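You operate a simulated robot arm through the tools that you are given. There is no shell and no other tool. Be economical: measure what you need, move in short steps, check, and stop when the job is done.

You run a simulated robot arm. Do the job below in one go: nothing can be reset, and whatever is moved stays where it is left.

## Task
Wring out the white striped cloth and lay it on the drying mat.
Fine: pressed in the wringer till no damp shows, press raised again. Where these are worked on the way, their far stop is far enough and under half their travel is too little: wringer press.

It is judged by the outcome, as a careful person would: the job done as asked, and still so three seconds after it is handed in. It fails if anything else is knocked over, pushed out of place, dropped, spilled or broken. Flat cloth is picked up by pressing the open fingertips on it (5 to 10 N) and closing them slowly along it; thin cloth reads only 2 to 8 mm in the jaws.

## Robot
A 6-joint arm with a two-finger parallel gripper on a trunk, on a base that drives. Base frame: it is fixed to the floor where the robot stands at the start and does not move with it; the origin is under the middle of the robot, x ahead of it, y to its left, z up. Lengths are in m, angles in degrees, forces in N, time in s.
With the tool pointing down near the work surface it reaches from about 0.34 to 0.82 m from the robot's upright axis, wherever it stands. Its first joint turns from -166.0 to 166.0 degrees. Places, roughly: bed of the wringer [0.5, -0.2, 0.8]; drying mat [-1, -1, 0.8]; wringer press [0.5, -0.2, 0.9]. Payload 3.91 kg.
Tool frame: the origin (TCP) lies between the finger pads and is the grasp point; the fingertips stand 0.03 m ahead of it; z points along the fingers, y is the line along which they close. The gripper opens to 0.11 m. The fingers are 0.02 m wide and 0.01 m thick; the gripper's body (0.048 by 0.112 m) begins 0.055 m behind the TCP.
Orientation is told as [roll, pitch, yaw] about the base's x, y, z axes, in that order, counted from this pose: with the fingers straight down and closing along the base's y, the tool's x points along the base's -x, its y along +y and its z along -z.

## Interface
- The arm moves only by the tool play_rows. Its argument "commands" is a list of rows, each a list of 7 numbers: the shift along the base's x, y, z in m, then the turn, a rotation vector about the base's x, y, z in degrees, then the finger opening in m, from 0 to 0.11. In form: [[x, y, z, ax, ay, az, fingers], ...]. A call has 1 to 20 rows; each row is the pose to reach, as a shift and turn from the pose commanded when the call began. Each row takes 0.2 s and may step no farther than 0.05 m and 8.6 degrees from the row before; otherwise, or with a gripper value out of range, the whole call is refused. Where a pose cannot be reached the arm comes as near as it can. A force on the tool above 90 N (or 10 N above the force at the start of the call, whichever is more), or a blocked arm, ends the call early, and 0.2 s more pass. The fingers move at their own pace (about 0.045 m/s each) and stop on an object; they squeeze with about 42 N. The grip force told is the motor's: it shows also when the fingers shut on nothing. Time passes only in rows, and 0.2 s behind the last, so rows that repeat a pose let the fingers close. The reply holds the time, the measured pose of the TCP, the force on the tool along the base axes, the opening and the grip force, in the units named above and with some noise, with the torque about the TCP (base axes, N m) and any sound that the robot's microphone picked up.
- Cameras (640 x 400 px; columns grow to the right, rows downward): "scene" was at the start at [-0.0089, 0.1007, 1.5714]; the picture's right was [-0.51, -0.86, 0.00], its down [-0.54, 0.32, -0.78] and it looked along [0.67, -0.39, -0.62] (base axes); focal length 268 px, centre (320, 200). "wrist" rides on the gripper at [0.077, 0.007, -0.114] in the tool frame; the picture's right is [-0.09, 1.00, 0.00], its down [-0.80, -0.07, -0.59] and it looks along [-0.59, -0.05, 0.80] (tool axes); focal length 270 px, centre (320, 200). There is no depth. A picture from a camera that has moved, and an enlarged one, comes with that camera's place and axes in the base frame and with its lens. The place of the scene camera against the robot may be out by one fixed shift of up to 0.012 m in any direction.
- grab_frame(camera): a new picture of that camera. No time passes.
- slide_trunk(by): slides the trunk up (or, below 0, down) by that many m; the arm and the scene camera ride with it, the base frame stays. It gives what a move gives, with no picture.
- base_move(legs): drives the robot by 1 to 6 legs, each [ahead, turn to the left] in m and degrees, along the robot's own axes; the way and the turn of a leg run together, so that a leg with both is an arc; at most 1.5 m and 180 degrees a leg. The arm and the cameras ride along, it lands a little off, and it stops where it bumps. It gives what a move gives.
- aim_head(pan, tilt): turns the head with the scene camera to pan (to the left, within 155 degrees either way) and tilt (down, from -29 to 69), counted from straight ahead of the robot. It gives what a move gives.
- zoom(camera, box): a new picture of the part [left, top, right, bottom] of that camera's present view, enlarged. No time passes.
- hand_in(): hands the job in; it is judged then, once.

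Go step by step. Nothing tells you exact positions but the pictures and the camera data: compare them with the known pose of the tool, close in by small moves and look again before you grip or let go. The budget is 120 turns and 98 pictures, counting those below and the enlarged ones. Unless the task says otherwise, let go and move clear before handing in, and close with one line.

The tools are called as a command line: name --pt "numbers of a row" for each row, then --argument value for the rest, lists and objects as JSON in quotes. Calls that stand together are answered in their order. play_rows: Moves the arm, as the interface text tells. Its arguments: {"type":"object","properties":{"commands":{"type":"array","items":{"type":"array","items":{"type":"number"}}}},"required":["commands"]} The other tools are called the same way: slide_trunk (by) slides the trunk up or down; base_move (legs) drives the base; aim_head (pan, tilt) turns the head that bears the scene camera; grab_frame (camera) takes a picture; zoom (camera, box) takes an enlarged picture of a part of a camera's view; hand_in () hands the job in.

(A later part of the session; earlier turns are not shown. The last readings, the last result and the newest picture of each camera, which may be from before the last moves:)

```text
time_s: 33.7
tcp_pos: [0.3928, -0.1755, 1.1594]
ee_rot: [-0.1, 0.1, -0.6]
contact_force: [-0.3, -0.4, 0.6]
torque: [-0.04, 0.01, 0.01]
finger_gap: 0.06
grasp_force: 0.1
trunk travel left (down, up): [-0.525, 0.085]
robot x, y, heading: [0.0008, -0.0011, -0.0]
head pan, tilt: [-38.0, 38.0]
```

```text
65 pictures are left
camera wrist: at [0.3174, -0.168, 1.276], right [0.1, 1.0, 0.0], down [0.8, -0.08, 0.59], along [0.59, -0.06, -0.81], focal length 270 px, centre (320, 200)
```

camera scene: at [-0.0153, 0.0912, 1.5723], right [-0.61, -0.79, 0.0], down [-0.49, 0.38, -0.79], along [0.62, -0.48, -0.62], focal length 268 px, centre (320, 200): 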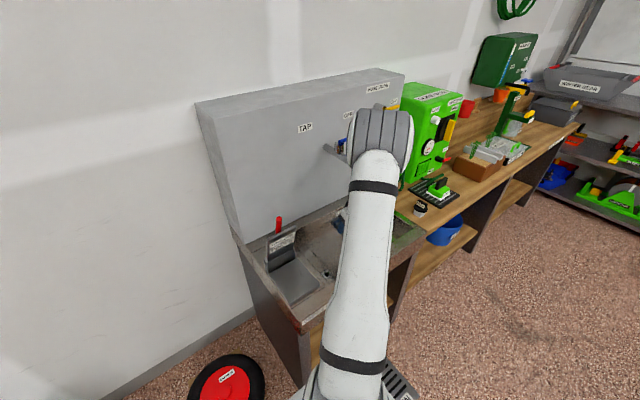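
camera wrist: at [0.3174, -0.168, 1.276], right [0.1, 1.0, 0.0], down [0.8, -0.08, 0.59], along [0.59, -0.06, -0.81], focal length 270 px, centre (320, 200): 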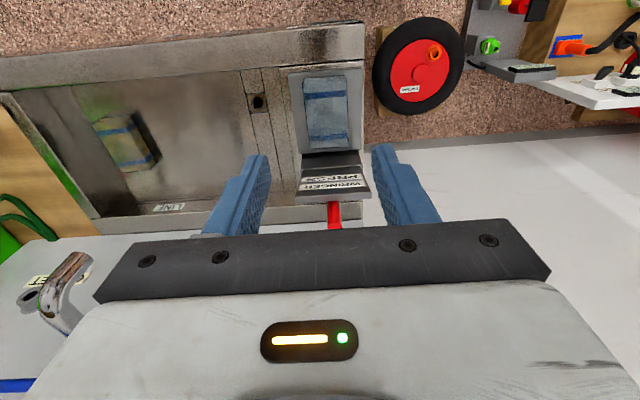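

The handle tip triangulates to (0.525, -0.176, 1.05). I'll go over it and come down with the fingers open on either side.

play_rows --pt "0.04 0 0 0 0 0 0.06" --pt "0.08 0 0 0 0 0 0.06" --pt "0.115 0 0 0 0 0 0.06" --pt "0.132 0 -0.02 0 0 0 0.06" --pt "0.132 0 -0.05 0 0 0 0.06" --pt "0.132 0 -0.08 0 0 0 0.06"

grab_frame --camera "wrist"

zoom --camera "scene" --box '[220, 160, 380, 300]'

```text
time_s: 35.1
tcp_pos: [0.5267, -0.1764, 1.0809]
ee_rot: [0.1, 0.1, -0.4]
contact_force: [0.1, 0.1, -0.2]
torque: [-0.01, 0.02, -0.01]
finger_gap: 0.06
grasp_force: 0.1
trunk travel left (down, up): [-0.525, 0.085]
robot x, y, heading: [0.0013, -0.006, -0.1]
head pan, tilt: [-38.0, 38.0]
```

```text
64 pictures are left
camera wrist: at [0.4506, -0.1676, 1.1965], right [0.1, 1.0, 0.0], down [0.8, -0.08, 0.59], along [0.59, -0.06, -0.8], focal length 270 px, centre (320, 200)
```

wrist: 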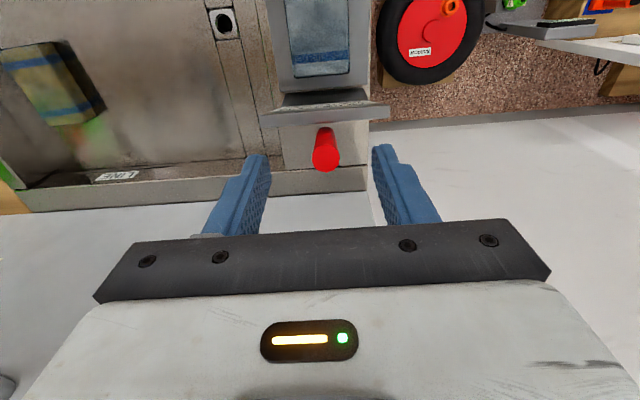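

```text
2.86 times, centred on (300, 230) of scene
camera zoom: at [-0.0142, 0.0909, 1.5724], right [-0.61, -0.79, 0.0], down [-0.49, 0.38, -0.79], along [0.62, -0.48, -0.62], focal length 766 px, centre (377, 114)
```

zoom: 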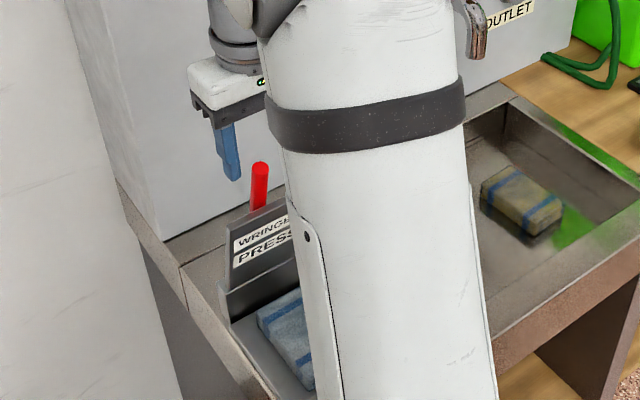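

The fingers are aligned around the handle. I'll lower and close on it.

play_rows --pt "0.002 0.004 -0.02 0 0 0 0.06" --pt "0.002 0.004 -0.035 0 0 0 0.06" --pt "0.002 0.004 -0.035 0 0 0 0.04" --pt "0.002 0.004 -0.035 0 0 0 0.025" --pt "0.002 0.004 -0.035 0 0 0 0.015" --pt "0.002 0.004 -0.035 0 0 0 0.01" --pt "0.002 0.004 -0.035 0 0 0 0.01"

grab_frame --camera "wrist"

```text
time_s: 36.7
tcp_pos: [0.5286, -0.172, 1.0446]
ee_rot: [0.0, 0.0, -0.5]
contact_force: [-1.1, -4.3, -1.7]
torque: [-0.24, 0.01, -0.06]
finger_gap: 0.0174
grasp_force: 44.7
trunk travel left (down, up): [-0.525, 0.085]
robot x, y, heading: [0.0039, -0.0028, 0.1]
head pan, tilt: [-38.0, 38.0]
```

```text
62 pictures are left
camera wrist: at [0.4521, -0.1644, 1.1606], right [0.1, 1.0, 0.0], down [0.8, -0.08, 0.59], along [0.59, -0.06, -0.8], focal length 270 px, centre (320, 200)
```

wrist: 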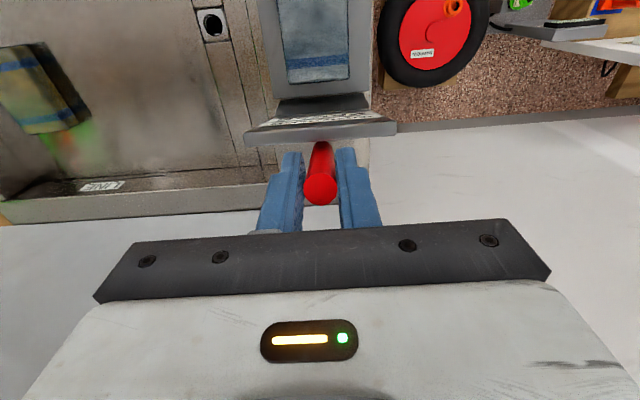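

The handle is gripped (17 mm). I'll pull a short test arc towards the robot and read the forces.

play_rows --pt "-0.01 -0.001 -0.001 0 0 0 0.01" --pt "-0.02 -0.001 -0.004 0 0 0 0.01" --pt "-0.03 -0.001 -0.007 0 0 0 0.01"

grab_frame --camera "wrist"

zoom --camera "scene" --box '[220, 160, 380, 300]'

```text
time_s: 37.5
tcp_pos: [0.4977, -0.1725, 1.0375]
ee_rot: [0.0, -0.1, -0.5]
contact_force: [5.3, -0.9, 7.2]
torque: [-0.12, -1.42, -0.02]
finger_gap: 0.0177
grasp_force: 45.0
trunk travel left (down, up): [-0.525, 0.085]
robot x, y, heading: [-0.003, -0.004, 0.1]
head pan, tilt: [-38.0, 38.0]
```

```text
61 pictures are left
camera wrist: at [0.4227, -0.1639, 1.1536], right [0.1, 1.0, 0.0], down [0.8, -0.08, 0.59], along [0.59, -0.06, -0.8], focal length 270 px, centre (320, 200)
```

wrist: 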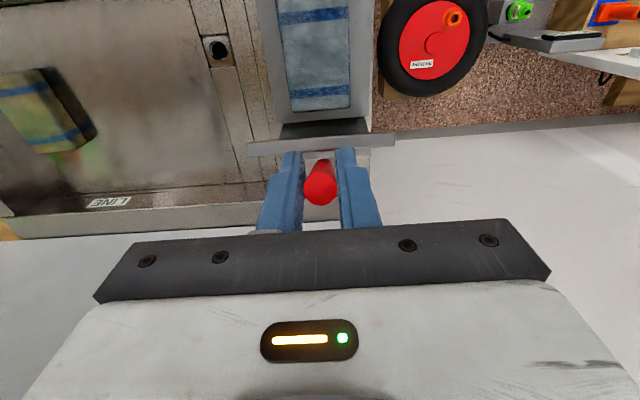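

```text
2.86 times, centred on (300, 230) of scene
camera zoom: at [-0.0148, 0.0911, 1.5725], right [-0.61, -0.79, 0.0], down [-0.49, 0.38, -0.79], along [0.62, -0.48, -0.62], focal length 766 px, centre (377, 114)
```

zoom: 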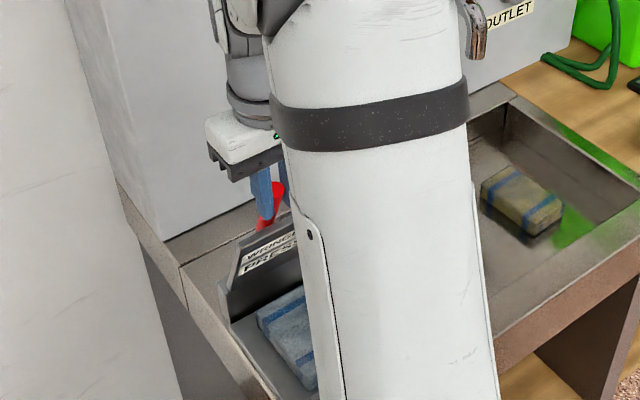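

The press swings with the handle at low force. I'll continue along the arc, tilting the tool with it.

play_rows --pt "-0.014 0 -0.005 0 -7 0 0.01" --pt "-0.029 0 -0.0115 0 -14 0 0.01" --pt "-0.044 0 -0.019 0 -20 0 0.01" --pt "-0.058 0 -0.028 0 -25 0 0.01" --pt "-0.071 0 -0.038 0 -30 0 0.01"

grab_frame --camera "wrist"

zoom --camera "scene" --box '[220, 160, 380, 300]'

```text
time_s: 38.7
tcp_pos: [0.4302, -0.1713, 0.9981]
ee_rot: [0.3, -29.8, -0.7]
contact_force: [19.6, 7.3, -26.0]
torque: [-0.29, 0.41, -0.47]
finger_gap: 0.0177
grasp_force: 44.6
trunk travel left (down, up): [-0.525, 0.085]
robot x, y, heading: [0.0004, 0.0011, 0.1]
head pan, tilt: [-38.0, 38.0]
```

```text
59 pictures are left
camera wrist: at [0.3066, -0.1629, 1.0613], right [0.08, 1.0, 0.05], down [0.4, -0.08, 0.91], along [0.91, -0.06, -0.41], focal length 270 px, centre (320, 200)
```

wrist: 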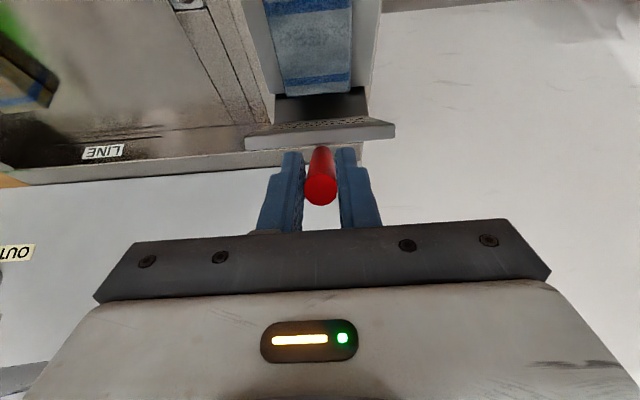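

```text
2.86 times, centred on (300, 230) of scene
camera zoom: at [-0.0095, 0.0916, 1.5721], right [-0.61, -0.79, 0.0], down [-0.49, 0.38, -0.79], along [0.62, -0.48, -0.62], focal length 766 px, centre (377, 114)
```

zoom: 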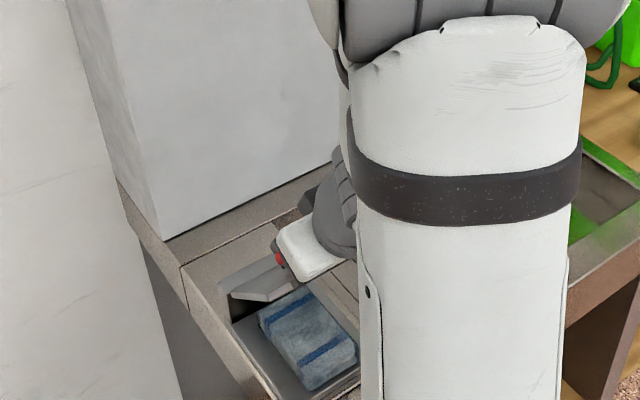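

The force shows I'm pulling slightly outwards along the rod, so the hinge is a little farther back and higher than I assumed. I'll correct the arc and continue.

play_rows --pt "0 0 -0.0124 0 0 0 0.01" --pt "-0.01 0 -0.0244 0 -2 0 0.01" --pt "-0.0186 0 -0.0372 0 -2 0 0.01"

grab_frame --camera "wrist"

```text
time_s: 39.5
tcp_pos: [0.4063, -0.1703, 0.964]
ee_rot: [0.3, -32.0, -0.6]
contact_force: [-17.1, 10.5, 17.2]
torque: [-0.03, -0.64, -0.28]
finger_gap: 0.0178
grasp_force: 44.9
trunk travel left (down, up): [-0.525, 0.085]
robot x, y, heading: [-0.001, -0.0021, -0.1]
head pan, tilt: [-38.0, 38.0]
```

```text
57 pictures are left
camera wrist: at [0.2807, -0.1624, 1.0222], right [0.08, 1.0, 0.05], down [0.36, -0.08, 0.93], along [0.93, -0.06, -0.37], focal length 270 px, centre (320, 200)
```

wrist: 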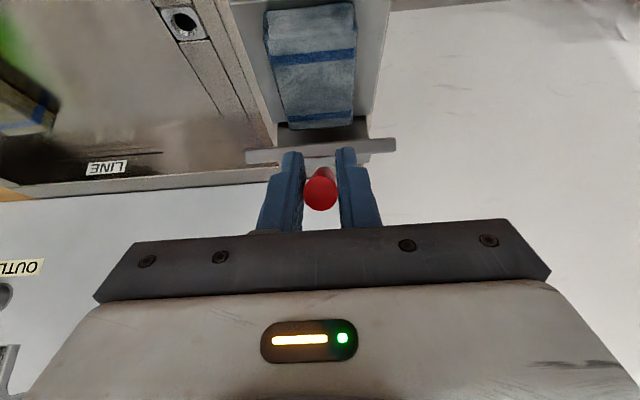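

Now I'm slightly inside the arc, so I'll use the middle estimate and continue a few degrees.

play_rows --pt "-0.012 -0.0015 -0.007 0 0 0 0.01" --pt "-0.0215 -0.0015 -0.022 0 0 0 0.01" --pt "-0.0285 -0.0015 -0.0366 0 0 0 0.01"

grab_frame --camera "wrist"

zoom --camera "scene" --box '[220, 180, 380, 320]'

```text
time_s: 40.3
tcp_pos: [0.3938, -0.1781, 0.9263]
ee_rot: [0.3, -31.5, -0.3]
contact_force: [-13.7, 50.5, 3.6]
torque: [-0.39, 0.45, 0.0]
finger_gap: 0.0347
grasp_force: 25.0
out of reach, approached as far as the arm can: row 1, 2, 3
trunk travel left (down, up): [-0.525, 0.085]
robot x, y, heading: [0.005, -0.0045, 0.2]
head pan, tilt: [-38.0, 38.0]
```

```text
56 pictures are left
camera wrist: at [0.2693, -0.1713, 0.9843], right [0.08, 1.0, 0.05], down [0.37, -0.08, 0.93], along [0.92, -0.05, -0.38], focal length 270 px, centre (320, 200)
```

wrist: 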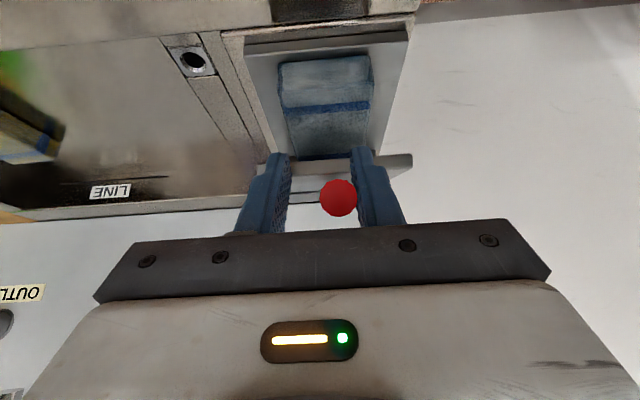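

```text
2.86 times, centred on (300, 250) of scene
camera zoom: at [-0.017, 0.0995, 1.5715], right [-0.61, -0.79, 0.0], down [-0.48, 0.37, -0.79], along [0.62, -0.49, -0.61], focal length 766 px, centre (377, 57)
```

zoom: 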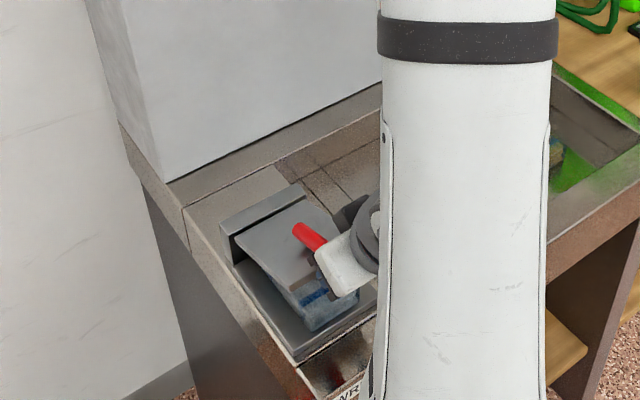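

The tilted tool ran out of reach with the press about two-thirds down. I'll release the handle, rise clear, and see whether the press stays there.

play_rows --pt "0.01 0.0015 0 0 0 0 0.045" --pt "0.01 0.0015 0 0 0 0 0.06" --pt "0.01 0.0015 0 0 0 0 0.07" --pt "0.01 0.0015 0.02 0 0 0 0.07"

grab_frame --camera "wrist"

zoom --camera "scene" --box '[220, 180, 380, 320]'

```text
time_s: 41.3
tcp_pos: [0.4081, -0.1856, 0.9464]
ee_rot: [0.2, -32.0, -0.5]
contact_force: [-0.3, 0.6, -0.6]
torque: [-0.01, 0.02, -0.02]
finger_gap: 0.0702
grasp_force: 0.1
trunk travel left (down, up): [-0.525, 0.085]
robot x, y, heading: [0.0013, -0.001, 0.2]
head pan, tilt: [-38.0, 38.0]
```

```text
54 pictures are left
camera wrist: at [0.2824, -0.1773, 1.0039], right [0.08, 1.0, 0.05], down [0.36, -0.08, 0.93], along [0.93, -0.06, -0.37], focal length 270 px, centre (320, 200)
```

wrist: 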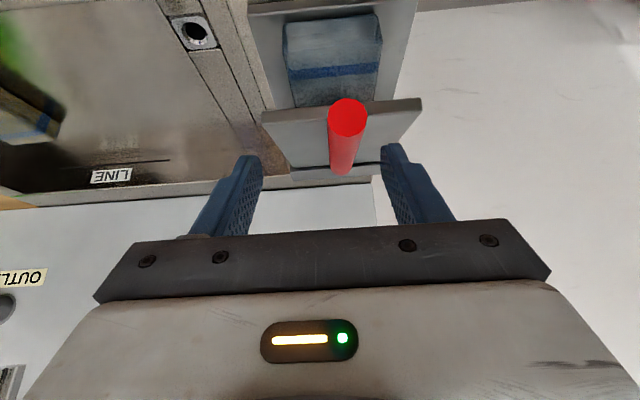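

```text
2.86 times, centred on (300, 250) of scene
camera zoom: at [-0.0154, 0.0914, 1.5723], right [-0.61, -0.79, 0.0], down [-0.49, 0.38, -0.79], along [0.62, -0.48, -0.62], focal length 766 px, centre (377, 57)
```

zoom: 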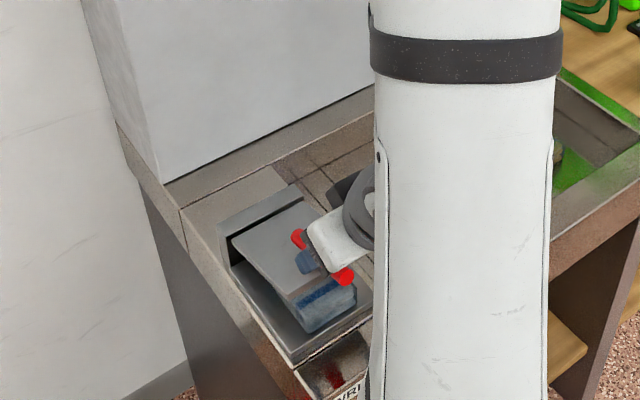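

The press stays where it was left, with the plate about 18° above the cloth. I'll make the tool vertical and push the plate's front edge down with the tips either side of the rod.

play_rows --pt "0 0.005 0.03 0 8 0 0.07" --pt "0 0.015 0.06 0 16 0 0.07" --pt "0.01 0.017 0.08 0 24 0 0.07" --pt "0.02 0.017 0.08 0 32 0 0.07" --pt "0.024 0.017 0.06 0 32 0 0.07"

grab_frame --camera "wrist"

```text
time_s: 42.5
tcp_pos: [0.4317, -0.1692, 1.0059]
ee_rot: [0.0, 0.1, -0.4]
contact_force: [-0.5, -0.7, 0.3]
torque: [0.01, 0.04, -0.02]
finger_gap: 0.0701
grasp_force: 0.1
trunk travel left (down, up): [-0.525, 0.085]
robot x, y, heading: [-0.0009, -0.0034, 0.1]
head pan, tilt: [-38.0, 38.0]
```

```text
52 pictures are left
camera wrist: at [0.356, -0.161, 1.1221], right [0.1, 1.0, 0.0], down [0.8, -0.08, 0.59], along [0.59, -0.06, -0.8], focal length 270 px, centre (320, 200)
```

wrist: 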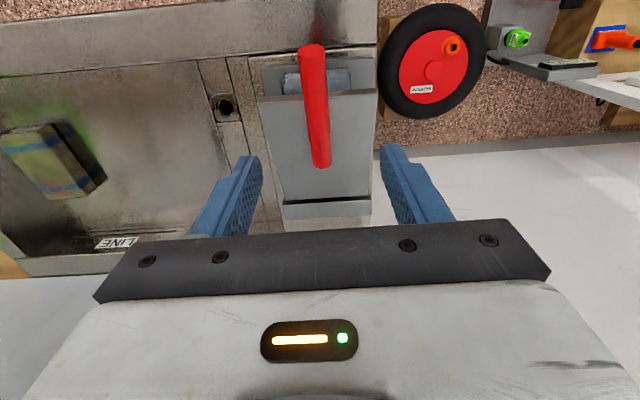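

The plate's front edge is at about (0.42, 0.89), with the rod centred between my fingers. I'll lower the tips onto the plate.

play_rows --pt "0 0 -0.03 0 0 0 0.07" --pt "0.003 0 -0.06 0 0 0 0.07" --pt "0.003 0 -0.074 0 0 0 0.07"

play_rows --pt "0 0 -0.005 0 0 0 0.07" --pt "0 0 -0.01 0 0 0 0.07"

play_rows --pt "0 0 -0.005 0 0 0 0.07" --pt "0 0 -0.01 0 0 0 0.07"

```text
time_s: 43.3
tcp_pos: [0.4352, -0.1692, 0.9332]
ee_rot: [0.0, 0.1, -0.6]
contact_force: [-0.1, 0.3, 0.7]
torque: [-0.03, -0.03, -0.02]
finger_gap: 0.0701
grasp_force: 0.1
trunk travel left (down, up): [-0.525, 0.085]
robot x, y, heading: [-0.0006, -0.0021, -0.1]
head pan, tilt: [-38.0, 38.0]
```

```text
time_s: 43.9
tcp_pos: [0.435, -0.1689, 0.9242]
ee_rot: [0.0, 0.0, -0.5]
contact_force: [0.5, -0.2, -0.4]
torque: [0.01, -0.01, -0.02]
finger_gap: 0.0702
grasp_force: 0.0
trunk travel left (down, up): [-0.525, 0.085]
robot x, y, heading: [-0.0015, -0.0006, -0.0]
head pan, tilt: [-38.0, 38.0]
```

```text
time_s: 44.5
tcp_pos: [0.4347, -0.1683, 0.9122]
ee_rot: [-0.1, -0.1, -0.5]
contact_force: [0.3, 0.3, -0.3]
torque: [0.03, -0.01, 0.01]
finger_gap: 0.0699
grasp_force: 0.0
trunk travel left (down, up): [-0.525, 0.085]
robot x, y, heading: [0.0016, -0.0016, 0.1]
head pan, tilt: [-38.0, 38.0]
```

play_rows --pt "0 0 -0.005 0 0 0 0.07" --pt "0 0 -0.01 0 0 0 0.07"

grab_frame --camera "wrist"

```text
time_s: 45.1
tcp_pos: [0.4347, -0.168, 0.9026]
ee_rot: [0.0, 0.0, -0.5]
contact_force: [0.6, -0.2, 0.4]
torque: [0.01, 0.01, 0.01]
finger_gap: 0.0697
grasp_force: 0.1
trunk travel left (down, up): [-0.525, 0.085]
robot x, y, heading: [-0.0025, -0.002, -0.0]
head pan, tilt: [-38.0, 38.0]
```

```text
51 pictures are left
camera wrist: at [0.3597, -0.1609, 1.0182], right [0.1, 1.0, 0.0], down [0.8, -0.08, 0.59], along [0.59, -0.06, -0.8], focal length 270 px, centre (320, 200)
```

wrist: 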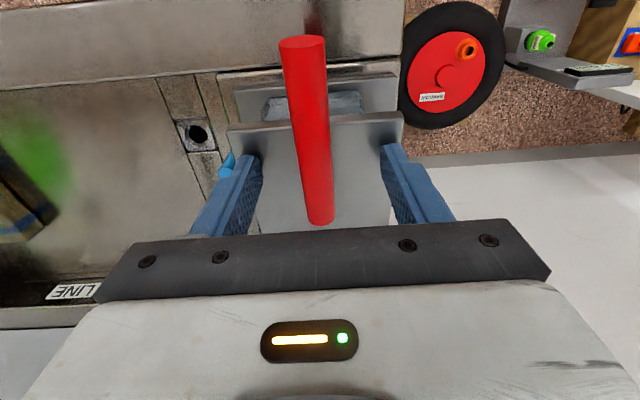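

No contact yet with the tips at z≈0.87, so I'll keep lowering gently.

play_rows --pt "0 0 -0.005 0 0 0 0.07"

play_rows --pt "0 0 -0.005 0 0 0 0.07"

zoom --camera "scene" --box '[220, 180, 380, 320]'

zoom --camera "wrist" --box '[180, 20, 460, 240]'

```text
time_s: 45.5
tcp_pos: [0.4372, -0.17, 0.8983]
ee_rot: [0.0, 0.0, -0.6]
contact_force: [-0.6, -0.2, 0.0]
torque: [0.01, 0.01, 0.03]
finger_gap: 0.07
grasp_force: 0.1
trunk travel left (down, up): [-0.525, 0.085]
robot x, y, heading: [-0.0003, -0.0023, 0.1]
head pan, tilt: [-38.0, 38.0]
```

```text
time_s: 45.9
tcp_pos: [0.4356, -0.1691, 0.8926]
ee_rot: [0.0, 0.1, -0.5]
contact_force: [0.1, -0.3, 1.0]
torque: [-0.01, -0.03, 0.02]
finger_gap: 0.0701
grasp_force: 0.1
trunk travel left (down, up): [-0.525, 0.085]
robot x, y, heading: [0.0023, -0.0048, 0.2]
head pan, tilt: [-38.0, 38.0]
```

```text
2.86 times, centred on (300, 250) of scene
camera zoom: at [-0.0147, 0.0911, 1.5723], right [-0.61, -0.79, 0.0], down [-0.49, 0.38, -0.79], along [0.62, -0.48, -0.62], focal length 766 px, centre (377, 57)
```

zoom: 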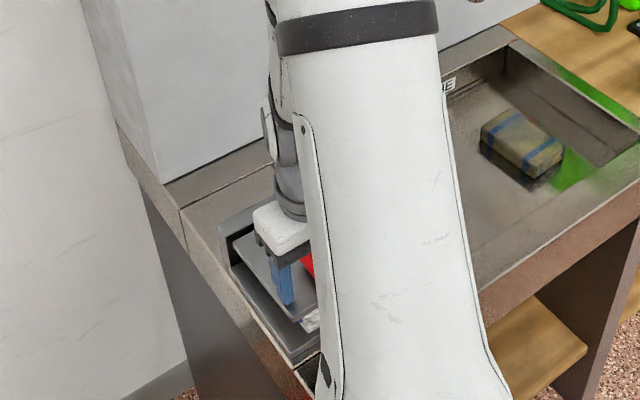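

```text
1.82 times, centred on (320, 130) of wrist
camera zoom: at [0.3598, -0.1608, 1.0084], right [0.1, 1.0, 0.0], down [0.8, -0.08, 0.59], along [0.59, -0.06, -0.8], focal length 491 px, centre (320, 327)
```

zoom: 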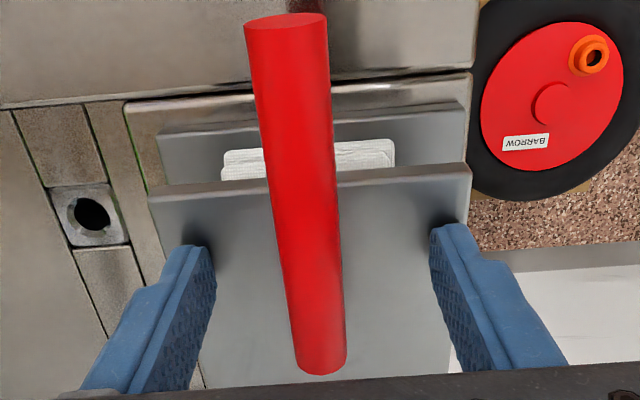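

The cloth's visible edge is already turning white, so the press is working. I'll keep going until I feel the stop.

play_rows --pt "0 0 -0.005 0 0 0 0.07"

play_rows --pt "0 0 -0.004 0 0 0 0.07"

play_rows --pt "0 0 -0.004 0 0 0 0.07"

```text
time_s: 46.3
tcp_pos: [0.4345, -0.1675, 0.8877]
ee_rot: [0.0, 0.0, -0.6]
contact_force: [-0.6, 0.2, -0.8]
torque: [-0.01, -0.01, 0.01]
finger_gap: 0.0703
grasp_force: 0.0
trunk travel left (down, up): [-0.525, 0.085]
robot x, y, heading: [0.0021, -0.0036, 0.2]
head pan, tilt: [-38.0, 38.0]
```

```text
time_s: 46.7
tcp_pos: [0.4358, -0.1694, 0.8834]
ee_rot: [0.0, 0.1, -0.5]
contact_force: [0.4, -0.4, -0.2]
torque: [-0.01, -0.02, 0.03]
finger_gap: 0.07
grasp_force: 0.0
trunk travel left (down, up): [-0.525, 0.085]
robot x, y, heading: [0.0008, 0.0032, -0.1]
head pan, tilt: [-38.0, 38.0]
```

```text
time_s: 47.1
tcp_pos: [0.4348, -0.1678, 0.8818]
ee_rot: [-0.1, -0.3, -0.5]
contact_force: [-0.3, -0.6, 39.2]
torque: [1.49, 0.07, 0.18]
finger_gap: 0.0695
grasp_force: 0.1
trunk travel left (down, up): [-0.525, 0.085]
robot x, y, heading: [0.002, -0.0027, 0.3]
head pan, tilt: [-38.0, 38.0]
```

Contact reads 39 N at tip height 0.852. I'll push a bit more to see whether the plate yields.

play_rows --pt "0 0 -0.004 0 0 0 0.07" --pt "0 0 -0.004 0 0 0 0.07"

zoom --camera "wrist" --box '[180, 20, 460, 240]'

```text
time_s: 47.6
tcp_pos: [0.4356, -0.1693, 0.8823]
ee_rot: [-0.3, -0.8, -0.5]
contact_force: [-14.7, 2.3, 59.4]
torque: [2.38, 0.79, 0.46]
finger_gap: 0.071
grasp_force: 1.2
trunk travel left (down, up): [-0.525, 0.085]
robot x, y, heading: [-0.0005, -0.0004, 0.3]
head pan, tilt: [-38.0, 38.0]
stopped in row 2: the force on the tool passed its limit at 93 N (the readings are from after the stop); the commanded pose is now the measured one
```

```text
1.82 times, centred on (320, 130) of wrist
camera zoom: at [0.3571, -0.1604, 0.9969], right [0.1, 1.0, 0.0], down [0.79, -0.07, 0.61], along [0.6, -0.06, -0.8], focal length 491 px, centre (320, 327)
```

zoom: 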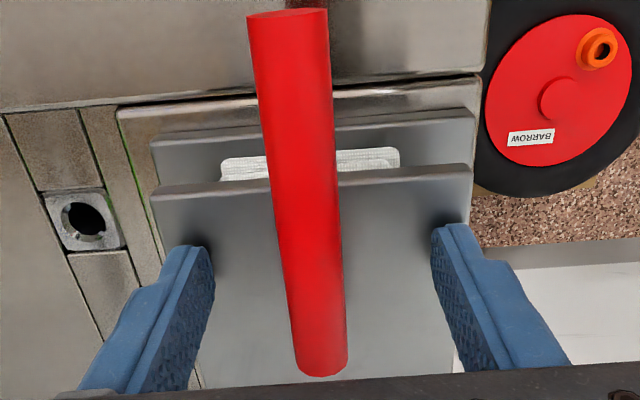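

The plate is at its stop and the cloth has gone white. Now I'll slide back along the rod to its outer end and grip it to raise the press again.

play_rows --pt "0 0 0.02 0 0 0 0.07" --pt "-0.01 0 0.025 0 0.5 0 0.07" --pt "-0.03 0 0.025 0 0.8 0 0.07" --pt "-0.046 0 0.023 0 0.8 0 0.07"

grab_frame --camera "wrist"

```text
time_s: 48.6
tcp_pos: [0.3933, -0.169, 0.8993]
ee_rot: [-0.2, 0.3, -0.6]
contact_force: [-0.7, 0.7, -0.4]
torque: [0.03, -0.01, 0.01]
finger_gap: 0.0698
grasp_force: 0.1
trunk travel left (down, up): [-0.525, 0.085]
robot x, y, heading: [0.0031, 0.0025, 0.2]
head pan, tilt: [-38.0, 38.0]
```

```text
47 pictures are left
camera wrist: at [0.3166, -0.1602, 1.0164], right [0.1, 1.0, 0.0], down [0.8, -0.08, 0.59], along [0.59, -0.06, -0.81], focal length 270 px, centre (320, 200)
```

wrist: 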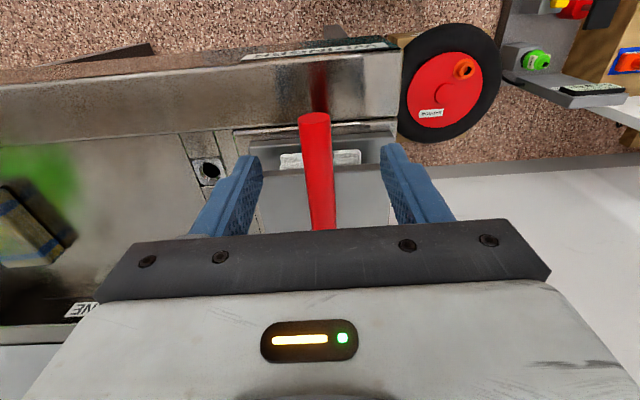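

The rod is nearly horizontal at z≈0.87. I'll lower a little and grip it.

play_rows --pt "0 0 -0.012 0 0 0 0.07" --pt "0 0 -0.024 0 0 0 0.06" --pt "0 0.001 -0.024 0 0 0 0.04" --pt "0 0.001 -0.024 0 0 0 0.025" --pt "0 0.001 -0.024 0 0 0 0.012" --pt "0 0.001 -0.024 0 0 0 0.01" --pt "0 0.001 -0.024 0 0 0 0.01"

grab_frame --camera "wrist"

```text
time_s: 50.2
tcp_pos: [0.3943, -0.1689, 0.8764]
ee_rot: [-0.2, 0.3, -0.7]
contact_force: [-2.9, -16.8, -0.5]
torque: [-0.12, -0.01, -0.11]
finger_gap: 0.0188
grasp_force: 9.2
trunk travel left (down, up): [-0.525, 0.085]
robot x, y, heading: [0.002, -0.0004, 0.2]
head pan, tilt: [-38.0, 38.0]
```

```text
46 pictures are left
camera wrist: at [0.3177, -0.1613, 0.9931], right [0.1, 1.0, 0.0], down [0.8, -0.08, 0.59], along [0.59, -0.06, -0.81], focal length 270 px, centre (320, 200)
```

wrist: 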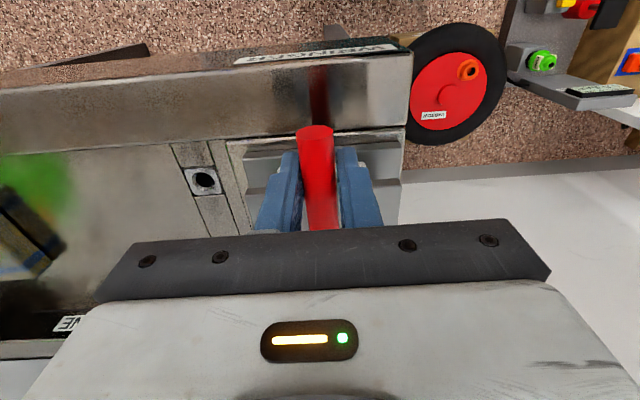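

I'll relieve the side load by 2.5 mm and start lifting along the arc.

play_rows --pt "0 -0.0025 0 0 0 0 0.01" --pt "0.0005 -0.0025 0.009 0 2 0 0.01" --pt "0.002 -0.0025 0.017 0 4 0 0.01"

play_rows --pt "0.0015 0 0.008 0 0 0 0.01" --pt "0.003 0 0.0165 0 2 0 0.01"

grab_frame --camera "wrist"

```text
time_s: 51.0
tcp_pos: [0.3963, -0.1711, 0.8927]
ee_rot: [-0.2, 4.4, -0.5]
contact_force: [12.9, 6.6, -11.7]
torque: [0.04, 1.04, -0.33]
finger_gap: 0.0175
grasp_force: 45.1
trunk travel left (down, up): [-0.525, 0.085]
robot x, y, heading: [0.0017, -0.0024, 0.5]
head pan, tilt: [-38.0, 38.0]
```

```text
time_s: 51.6
tcp_pos: [0.4, -0.1706, 0.9094]
ee_rot: [-0.3, 6.4, -0.6]
contact_force: [14.7, 11.3, -12.8]
torque: [0.06, 0.98, -0.27]
finger_gap: 0.0174
grasp_force: 45.4
trunk travel left (down, up): [-0.525, 0.085]
robot x, y, heading: [0.001, -0.003, 0.1]
head pan, tilt: [-38.0, 38.0]
```

```text
45 pictures are left
camera wrist: at [0.337, -0.1618, 1.0338], right [0.1, 1.0, -0.02], down [0.86, -0.08, 0.5], along [0.5, -0.06, -0.86], focal length 270 px, centre (320, 200)
```

wrist: 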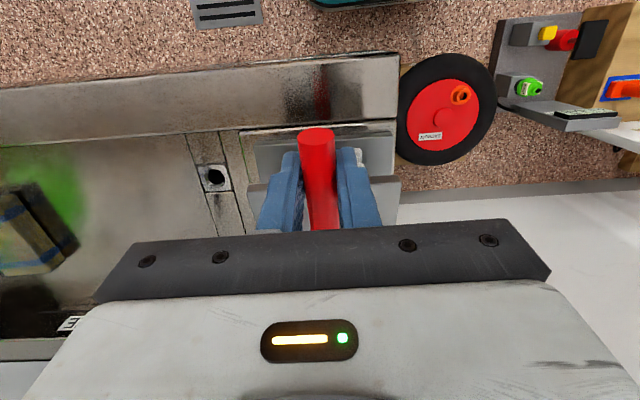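

The press is lifting smoothly. I'll continue along the arc with a small inward correction.

play_rows --pt "0.007 -0.0015 0.0157 0 2 0 0.01" --pt "0.0138 -0.0015 0.0307 0 4 0 0.01" --pt "0.022 -0.0015 0.0449 0 6 0 0.01"

play_rows --pt "0.0097 0 0.0133 0 2 0 0.01" --pt "0.0207 0 0.0255 0 4 0 0.01"

grab_frame --camera "wrist"

```text
time_s: 52.5
tcp_pos: [0.4211, -0.1704, 0.9561]
ee_rot: [-0.3, 12.5, -0.4]
contact_force: [1.7, 21.7, -12.7]
torque: [0.15, 1.27, -0.21]
finger_gap: 0.0176
grasp_force: 44.8
trunk travel left (down, up): [-0.525, 0.085]
robot x, y, heading: [-0.0035, -0.0032, 0.3]
head pan, tilt: [-38.0, 38.0]
```

```text
time_s: 53.0
tcp_pos: [0.4421, -0.1709, 0.9829]
ee_rot: [-0.5, 16.4, -0.5]
contact_force: [-2.7, 23.3, -10.7]
torque: [0.17, 1.31, -0.17]
finger_gap: 0.0175
grasp_force: 45.2
trunk travel left (down, up): [-0.525, 0.085]
robot x, y, heading: [-0.0019, -0.0003, -0.1]
head pan, tilt: [-38.0, 38.0]
```

```text
44 pictures are left
camera wrist: at [0.401, -0.1623, 1.1155], right [0.09, 1.0, -0.03], down [0.94, -0.07, 0.34], along [0.34, -0.06, -0.94], focal length 270 px, centre (320, 200)
```

wrist: 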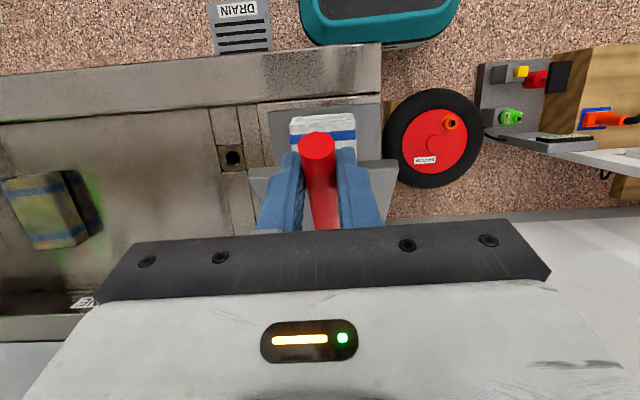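

The cloth underneath looks white and dry. I'll correct the side load and finish raising the press.

play_rows --pt "0.0121 0.003 0.0109 0 0 0 0.01" --pt "0.0253 0.003 0.0205 0 -2 0 0.01" --pt "0.0395 0.003 0.0287 0 -5 0 0.01" --pt "0.0544 0.003 0.0353 0 -8 0 0.01"

play_rows --pt "0.0145 0 0.0045 0 -4 0 0.01" --pt "0.0235 0 0.0065 0 -8 0 0.01" --pt "0.0315 0 0.0075 0 -8 0 0.01"

grab_frame --camera "wrist"

zoom --camera "scene" --box '[220, 160, 380, 300]'

```text
time_s: 54.0
tcp_pos: [0.4954, -0.1717, 1.0182]
ee_rot: [-0.4, 7.9, -0.5]
contact_force: [-2.2, -11.5, 3.3]
torque: [-0.18, 0.07, 0.15]
finger_gap: 0.0179
grasp_force: 11.9
trunk travel left (down, up): [-0.525, 0.085]
robot x, y, heading: [-0.0011, -0.0013, 0.2]
head pan, tilt: [-38.0, 38.0]
```

```text
time_s: 54.9
tcp_pos: [0.5252, -0.1713, 1.0229]
ee_rot: [-0.2, 0.0, -0.4]
contact_force: [-3.4, -18.6, 2.8]
torque: [-0.4, 0.31, 0.1]
finger_gap: 0.0196
grasp_force: 9.5
trunk travel left (down, up): [-0.525, 0.085]
robot x, y, heading: [0.0011, -0.0029, -0.2]
head pan, tilt: [-38.0, 38.0]
```

```text
43 pictures are left
camera wrist: at [0.4491, -0.163, 1.1399], right [0.1, 1.0, 0.0], down [0.8, -0.08, 0.59], along [0.59, -0.06, -0.81], focal length 270 px, centre (320, 200)
```

wrist: 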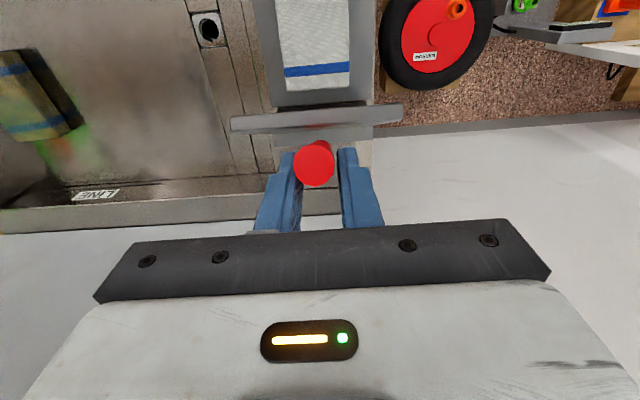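

```text
2.86 times, centred on (300, 230) of scene
camera zoom: at [-0.0155, 0.0884, 1.5726], right [-0.62, -0.79, 0.0], down [-0.49, 0.38, -0.79], along [0.62, -0.48, -0.62], focal length 766 px, centre (377, 114)
```

zoom: 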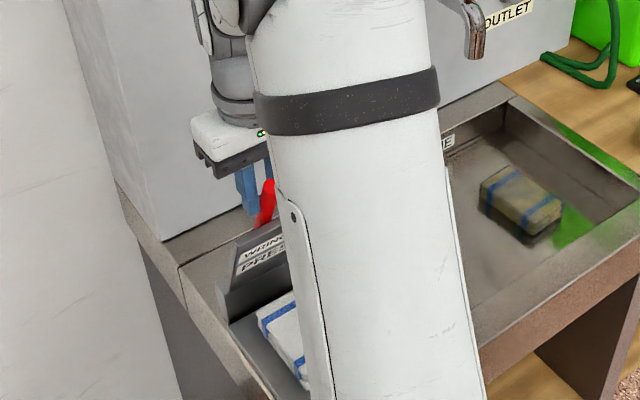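

The press is nearly up, but the rod slipped partly out of the pads, about 10° short. I'll open, recentre on the rod, re-grip and push it the rest of the way.

play_rows --pt "0 0 0 0 0 0 0.04" --pt "0 -0.002 0 0 0 0 0.06" --pt "-0.01 -0.002 0.006 0 0 0 0.06" --pt "-0.02 -0.002 0.01 0 0 0 0.06"

grab_frame --camera "wrist"

```text
time_s: 55.9
tcp_pos: [0.5056, -0.1712, 1.0349]
ee_rot: [-0.2, 0.2, -0.5]
contact_force: [-0.2, -0.5, -0.4]
torque: [-0.03, 0.0, -0.02]
finger_gap: 0.0601
grasp_force: 0.1
trunk travel left (down, up): [-0.525, 0.085]
robot x, y, heading: [0.0018, -0.004, 0.0]
head pan, tilt: [-38.0, 38.0]
```

```text
41 pictures are left
camera wrist: at [0.4297, -0.1629, 1.1502], right [0.1, 1.0, 0.0], down [0.8, -0.08, 0.59], along [0.59, -0.06, -0.81], focal length 270 px, centre (320, 200)
```

wrist: 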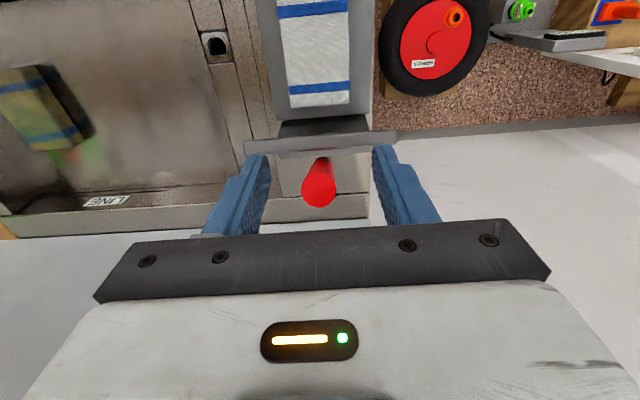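

play_rows --pt "-0.003 0 -0.003 0 0 0 0.04" --pt "-0.003 0 -0.003 0 0 0 0.025" --pt "-0.003 0 -0.003 0 0 0 0.01" --pt "-0.003 0 -0.003 0 0 0 0.01" --pt "-0.003 0 -0.003 0 0 0 0.01" --pt "0.007 0 -0.001 0 0 0 0.01" --pt "0.017 0 0.001 0 0 0 0.01"

play_rows --pt "0.006 0 0.001 0 0 0 0.01" --pt "0.012 0 0.001 0 0 0 0.01"

zoom --camera "scene" --box '[220, 160, 380, 300]'

```text
time_s: 57.5
tcp_pos: [0.5227, -0.1726, 1.0337]
ee_rot: [-0.3, 0.4, -0.4]
contact_force: [-4.9, -8.8, 0.1]
torque: [0.03, 0.81, -0.07]
finger_gap: 0.0178
grasp_force: 33.7
trunk travel left (down, up): [-0.525, 0.085]
robot x, y, heading: [-0.0017, -0.0036, 0.2]
head pan, tilt: [-38.0, 38.0]
```

```text
time_s: 58.0
tcp_pos: [0.5293, -0.1737, 1.0357]
ee_rot: [-0.1, 0.5, -0.7]
contact_force: [-33.0, -16.1, -5.1]
torque: [-0.16, 0.8, -0.18]
finger_gap: 0.0177
grasp_force: 45.0
trunk travel left (down, up): [-0.525, 0.085]
robot x, y, heading: [-0.0022, -0.0013, -0.0]
head pan, tilt: [-38.0, 38.0]
```

```text
2.86 times, centred on (300, 230) of scene
camera zoom: at [-0.0199, 0.0886, 1.5724], right [-0.61, -0.79, 0.0], down [-0.48, 0.38, -0.79], along [0.62, -0.48, -0.61], focal length 766 px, centre (377, 114)
```

zoom: 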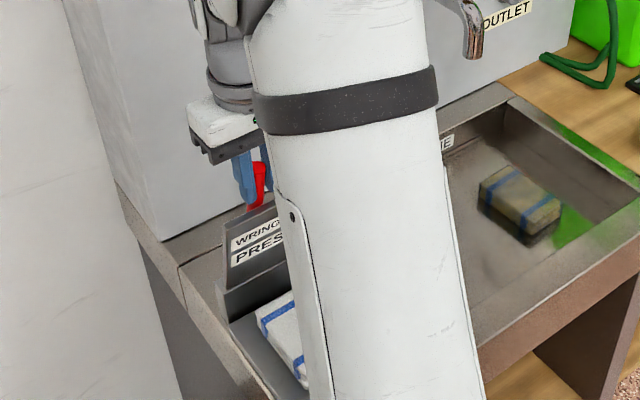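

The press is back at its upper stop. I'll release the handle and rise clear, then return to view the cloth.

play_rows --pt "-0.004 -0.001 0 0 0 0 0.03" --pt "-0.004 -0.001 0 0 0 0 0.05" --pt "-0.004 -0.001 0 0 0 0 0.06" --pt "-0.004 -0.001 0.04 0 0 0 0.06" --pt "-0.004 -0.001 0.085 0 0 0 0.06" --pt "-0.05 -0.001 0.1 0 0 0 0.08" --pt "-0.1 -0.001 0.1 0 0 0 0.1" --pt "-0.13 -0.001 0.1 0 0 0 0.1"

grab_frame --camera "wrist"

zoom --camera "scene" --box '[220, 160, 380, 300]'

```text
time_s: 59.9
tcp_pos: [0.4037, -0.1711, 1.1361]
ee_rot: [-0.3, 0.1, -0.6]
contact_force: [-0.2, 0.4, -0.6]
torque: [0.03, -0.01, 0.0]
finger_gap: 0.1
grasp_force: 0.0
trunk travel left (down, up): [-0.525, 0.085]
robot x, y, heading: [0.0017, -0.0, -0.1]
head pan, tilt: [-38.0, 38.0]
```

```text
39 pictures are left
camera wrist: at [0.3279, -0.1621, 1.2519], right [0.1, 1.0, 0.0], down [0.8, -0.08, 0.59], along [0.59, -0.06, -0.81], focal length 270 px, centre (320, 200)
```

wrist: 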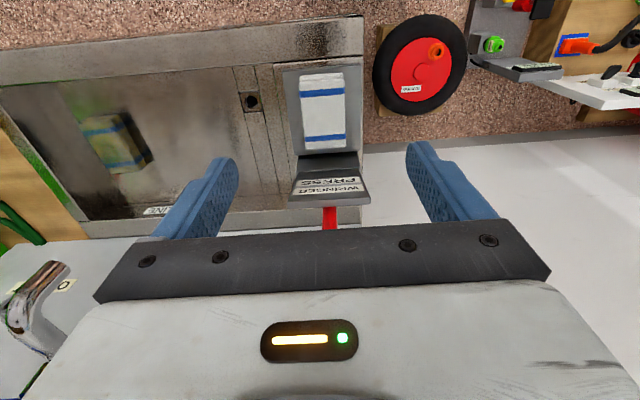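

```text
2.86 times, centred on (300, 230) of scene
camera zoom: at [-0.0155, 0.0912, 1.5723], right [-0.61, -0.79, 0.0], down [-0.49, 0.38, -0.79], along [0.62, -0.48, -0.62], focal length 766 px, centre (377, 114)
```

zoom: 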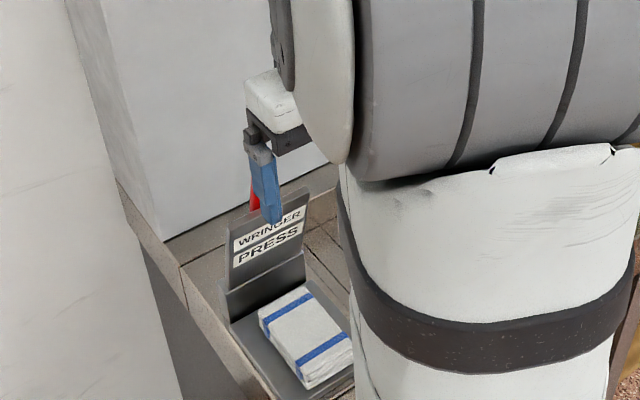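

The cloth is white and dry at (0.465, -0.171) and the press is up. I'll go back down, tilted, to straddle it again.

play_rows --pt "0.005 0 -0.04 0 -5 0 0.1" --pt "0.01 0 -0.08 0 -10 0 0.1" --pt "0.015 0 -0.12 0 -15 0 0.095" --pt "0.025 0 -0.16 0 -20 0 0.092" --pt "0.035 -0.001 -0.2 0 -20 0 0.092" --pt "0.045 -0.001 -0.235 0 -20 0 0.092"

grab_frame --camera "wrist"

```text
time_s: 61.2
tcp_pos: [0.4512, -0.174, 0.9007]
ee_rot: [-0.1, -19.6, -0.5]
contact_force: [0.1, 0.6, -0.5]
torque: [0.0, 0.05, 0.01]
finger_gap: 0.0919
grasp_force: 0.0
trunk travel left (down, up): [-0.525, 0.085]
robot x, y, heading: [0.0057, -0.0048, 0.2]
head pan, tilt: [-38.0, 38.0]
```

```text
37 pictures are left
camera wrist: at [0.3407, -0.1652, 0.9839], right [0.09, 1.0, 0.03], down [0.55, -0.07, 0.83], along [0.83, -0.06, -0.56], focal length 270 px, centre (320, 200)
```

wrist: 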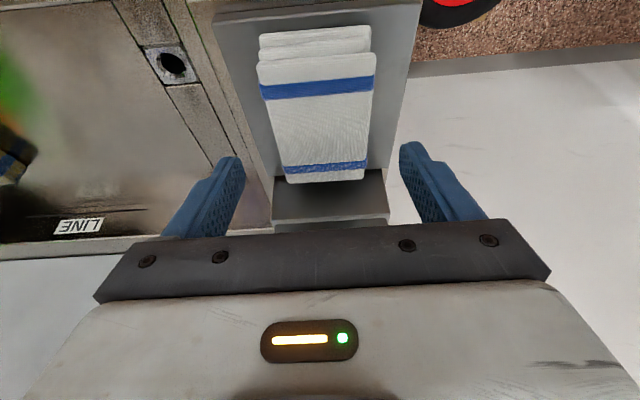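

The jaws are centred on the cloth. I'll lower and close.

play_rows --pt "0.003 0.001 -0.02 0 0 0 0.09" --pt "0.006 0.001 -0.04 0 0 0 0.09" --pt "0.006 0.001 -0.0475 0 0 0 0.088"

play_rows --pt "0 0 0 0 0 0 0.08" --pt "0 0 0 0 0 0 0.074" --pt "0 0 0 0 0 0 0.068" --pt "0 0 0 0 0 0 0.06" --pt "0 0 0 0 0 0 0.05" --pt "0 0 0 0 0 0 0.05"

grab_frame --camera "wrist"

```text
time_s: 62.0
tcp_pos: [0.457, -0.173, 0.8529]
ee_rot: [0.0, -19.7, -0.6]
contact_force: [-0.7, -0.3, -0.1]
torque: [0.0, 0.03, -0.03]
finger_gap: 0.088
grasp_force: 0.0
trunk travel left (down, up): [-0.525, 0.085]
robot x, y, heading: [0.0002, -0.0042, 0.2]
head pan, tilt: [-38.0, 38.0]
```

```text
time_s: 63.5
tcp_pos: [0.4561, -0.1732, 0.8536]
ee_rot: [0.0, -19.7, -0.6]
contact_force: [-0.1, 0.6, -0.1]
torque: [-0.01, -0.01, 0.01]
finger_gap: 0.0648
grasp_force: 41.9
trunk travel left (down, up): [-0.525, 0.085]
robot x, y, heading: [-0.0032, 0.0007, 0.1]
head pan, tilt: [-38.0, 38.0]
```

```text
36 pictures are left
camera wrist: at [0.3464, -0.1646, 0.9366], right [0.09, 1.0, 0.03], down [0.55, -0.08, 0.83], along [0.83, -0.06, -0.56], focal length 270 px, centre (320, 200)
```

wrist: 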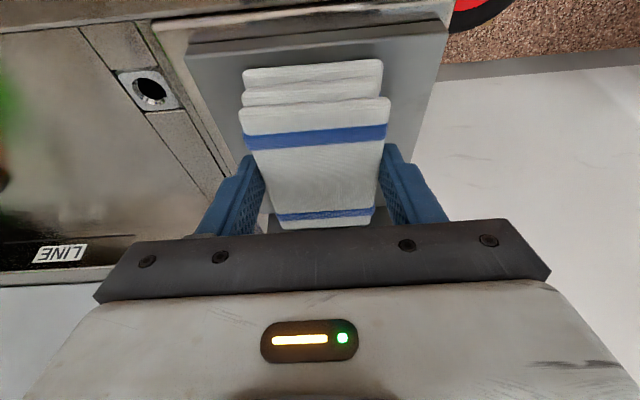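

The cloth is gripped (65 mm, 42 N). I'll lift it, pull it back towards the robot, and look for the drying mat.

play_rows --pt "0 0 0.02 0 0 0 0.05" --pt "-0.01 0 0.04 0 0 0 0.05" --pt "-0.03 0 0.08 0 0 0 0.05" --pt "-0.05 0 0.12 0 3 0 0.05" --pt "-0.065 0 0.16 0 8 0 0.05" --pt "-0.075 0 0.2 0 14 0 0.05" --pt "-0.085 0 0.24 0 20 0 0.05"

aim_head --pan -130 --tilt 30

grab_frame --camera "scene"

grab_frame --camera "wrist"

```text
time_s: 65.0
tcp_pos: [0.3742, -0.1704, 1.0941]
ee_rot: [-0.2, 0.3, -0.7]
contact_force: [0.7, -0.1, -1.5]
torque: [0.0, -0.02, -0.01]
finger_gap: 0.0648
grasp_force: 42.2
trunk travel left (down, up): [-0.525, 0.085]
robot x, y, heading: [-0.0013, -0.0013, -0.0]
head pan, tilt: [-38.0, 38.0]
```

```text
time_s: 66.7
tcp_pos: [0.375, -0.1705, 1.0938]
ee_rot: [-0.3, 0.2, -0.5]
contact_force: [-0.7, -0.7, -0.9]
torque: [0.02, 0.03, -0.01]
finger_gap: 0.065
grasp_force: 41.8
trunk travel left (down, up): [-0.525, 0.085]
robot x, y, heading: [-0.0021, -0.0006, 0.2]
head pan, tilt: [-130.0, 30.0]
```

```text
35 pictures are left
camera scene: at [-0.141, 0.0748, 1.5847], right [-0.77, 0.64, 0.0], down [0.32, 0.38, -0.87], along [-0.56, -0.66, -0.5], focal length 268 px, centre (320, 200)
```

scene: 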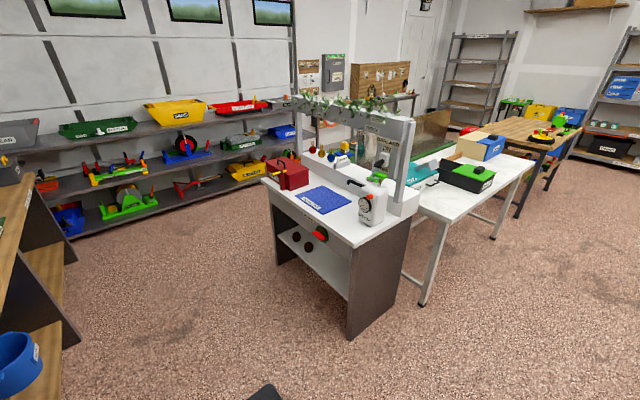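

```text
34 pictures are left
camera wrist: at [0.2992, -0.1616, 1.2096], right [0.1, 1.0, 0.0], down [0.8, -0.08, 0.59], along [0.59, -0.06, -0.81], focal length 270 px, centre (320, 200)
```

wrist: 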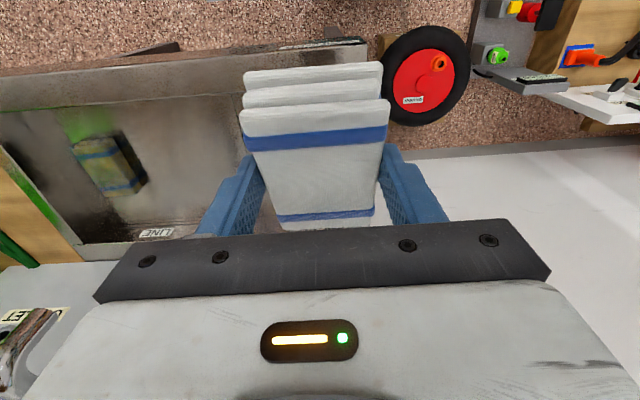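

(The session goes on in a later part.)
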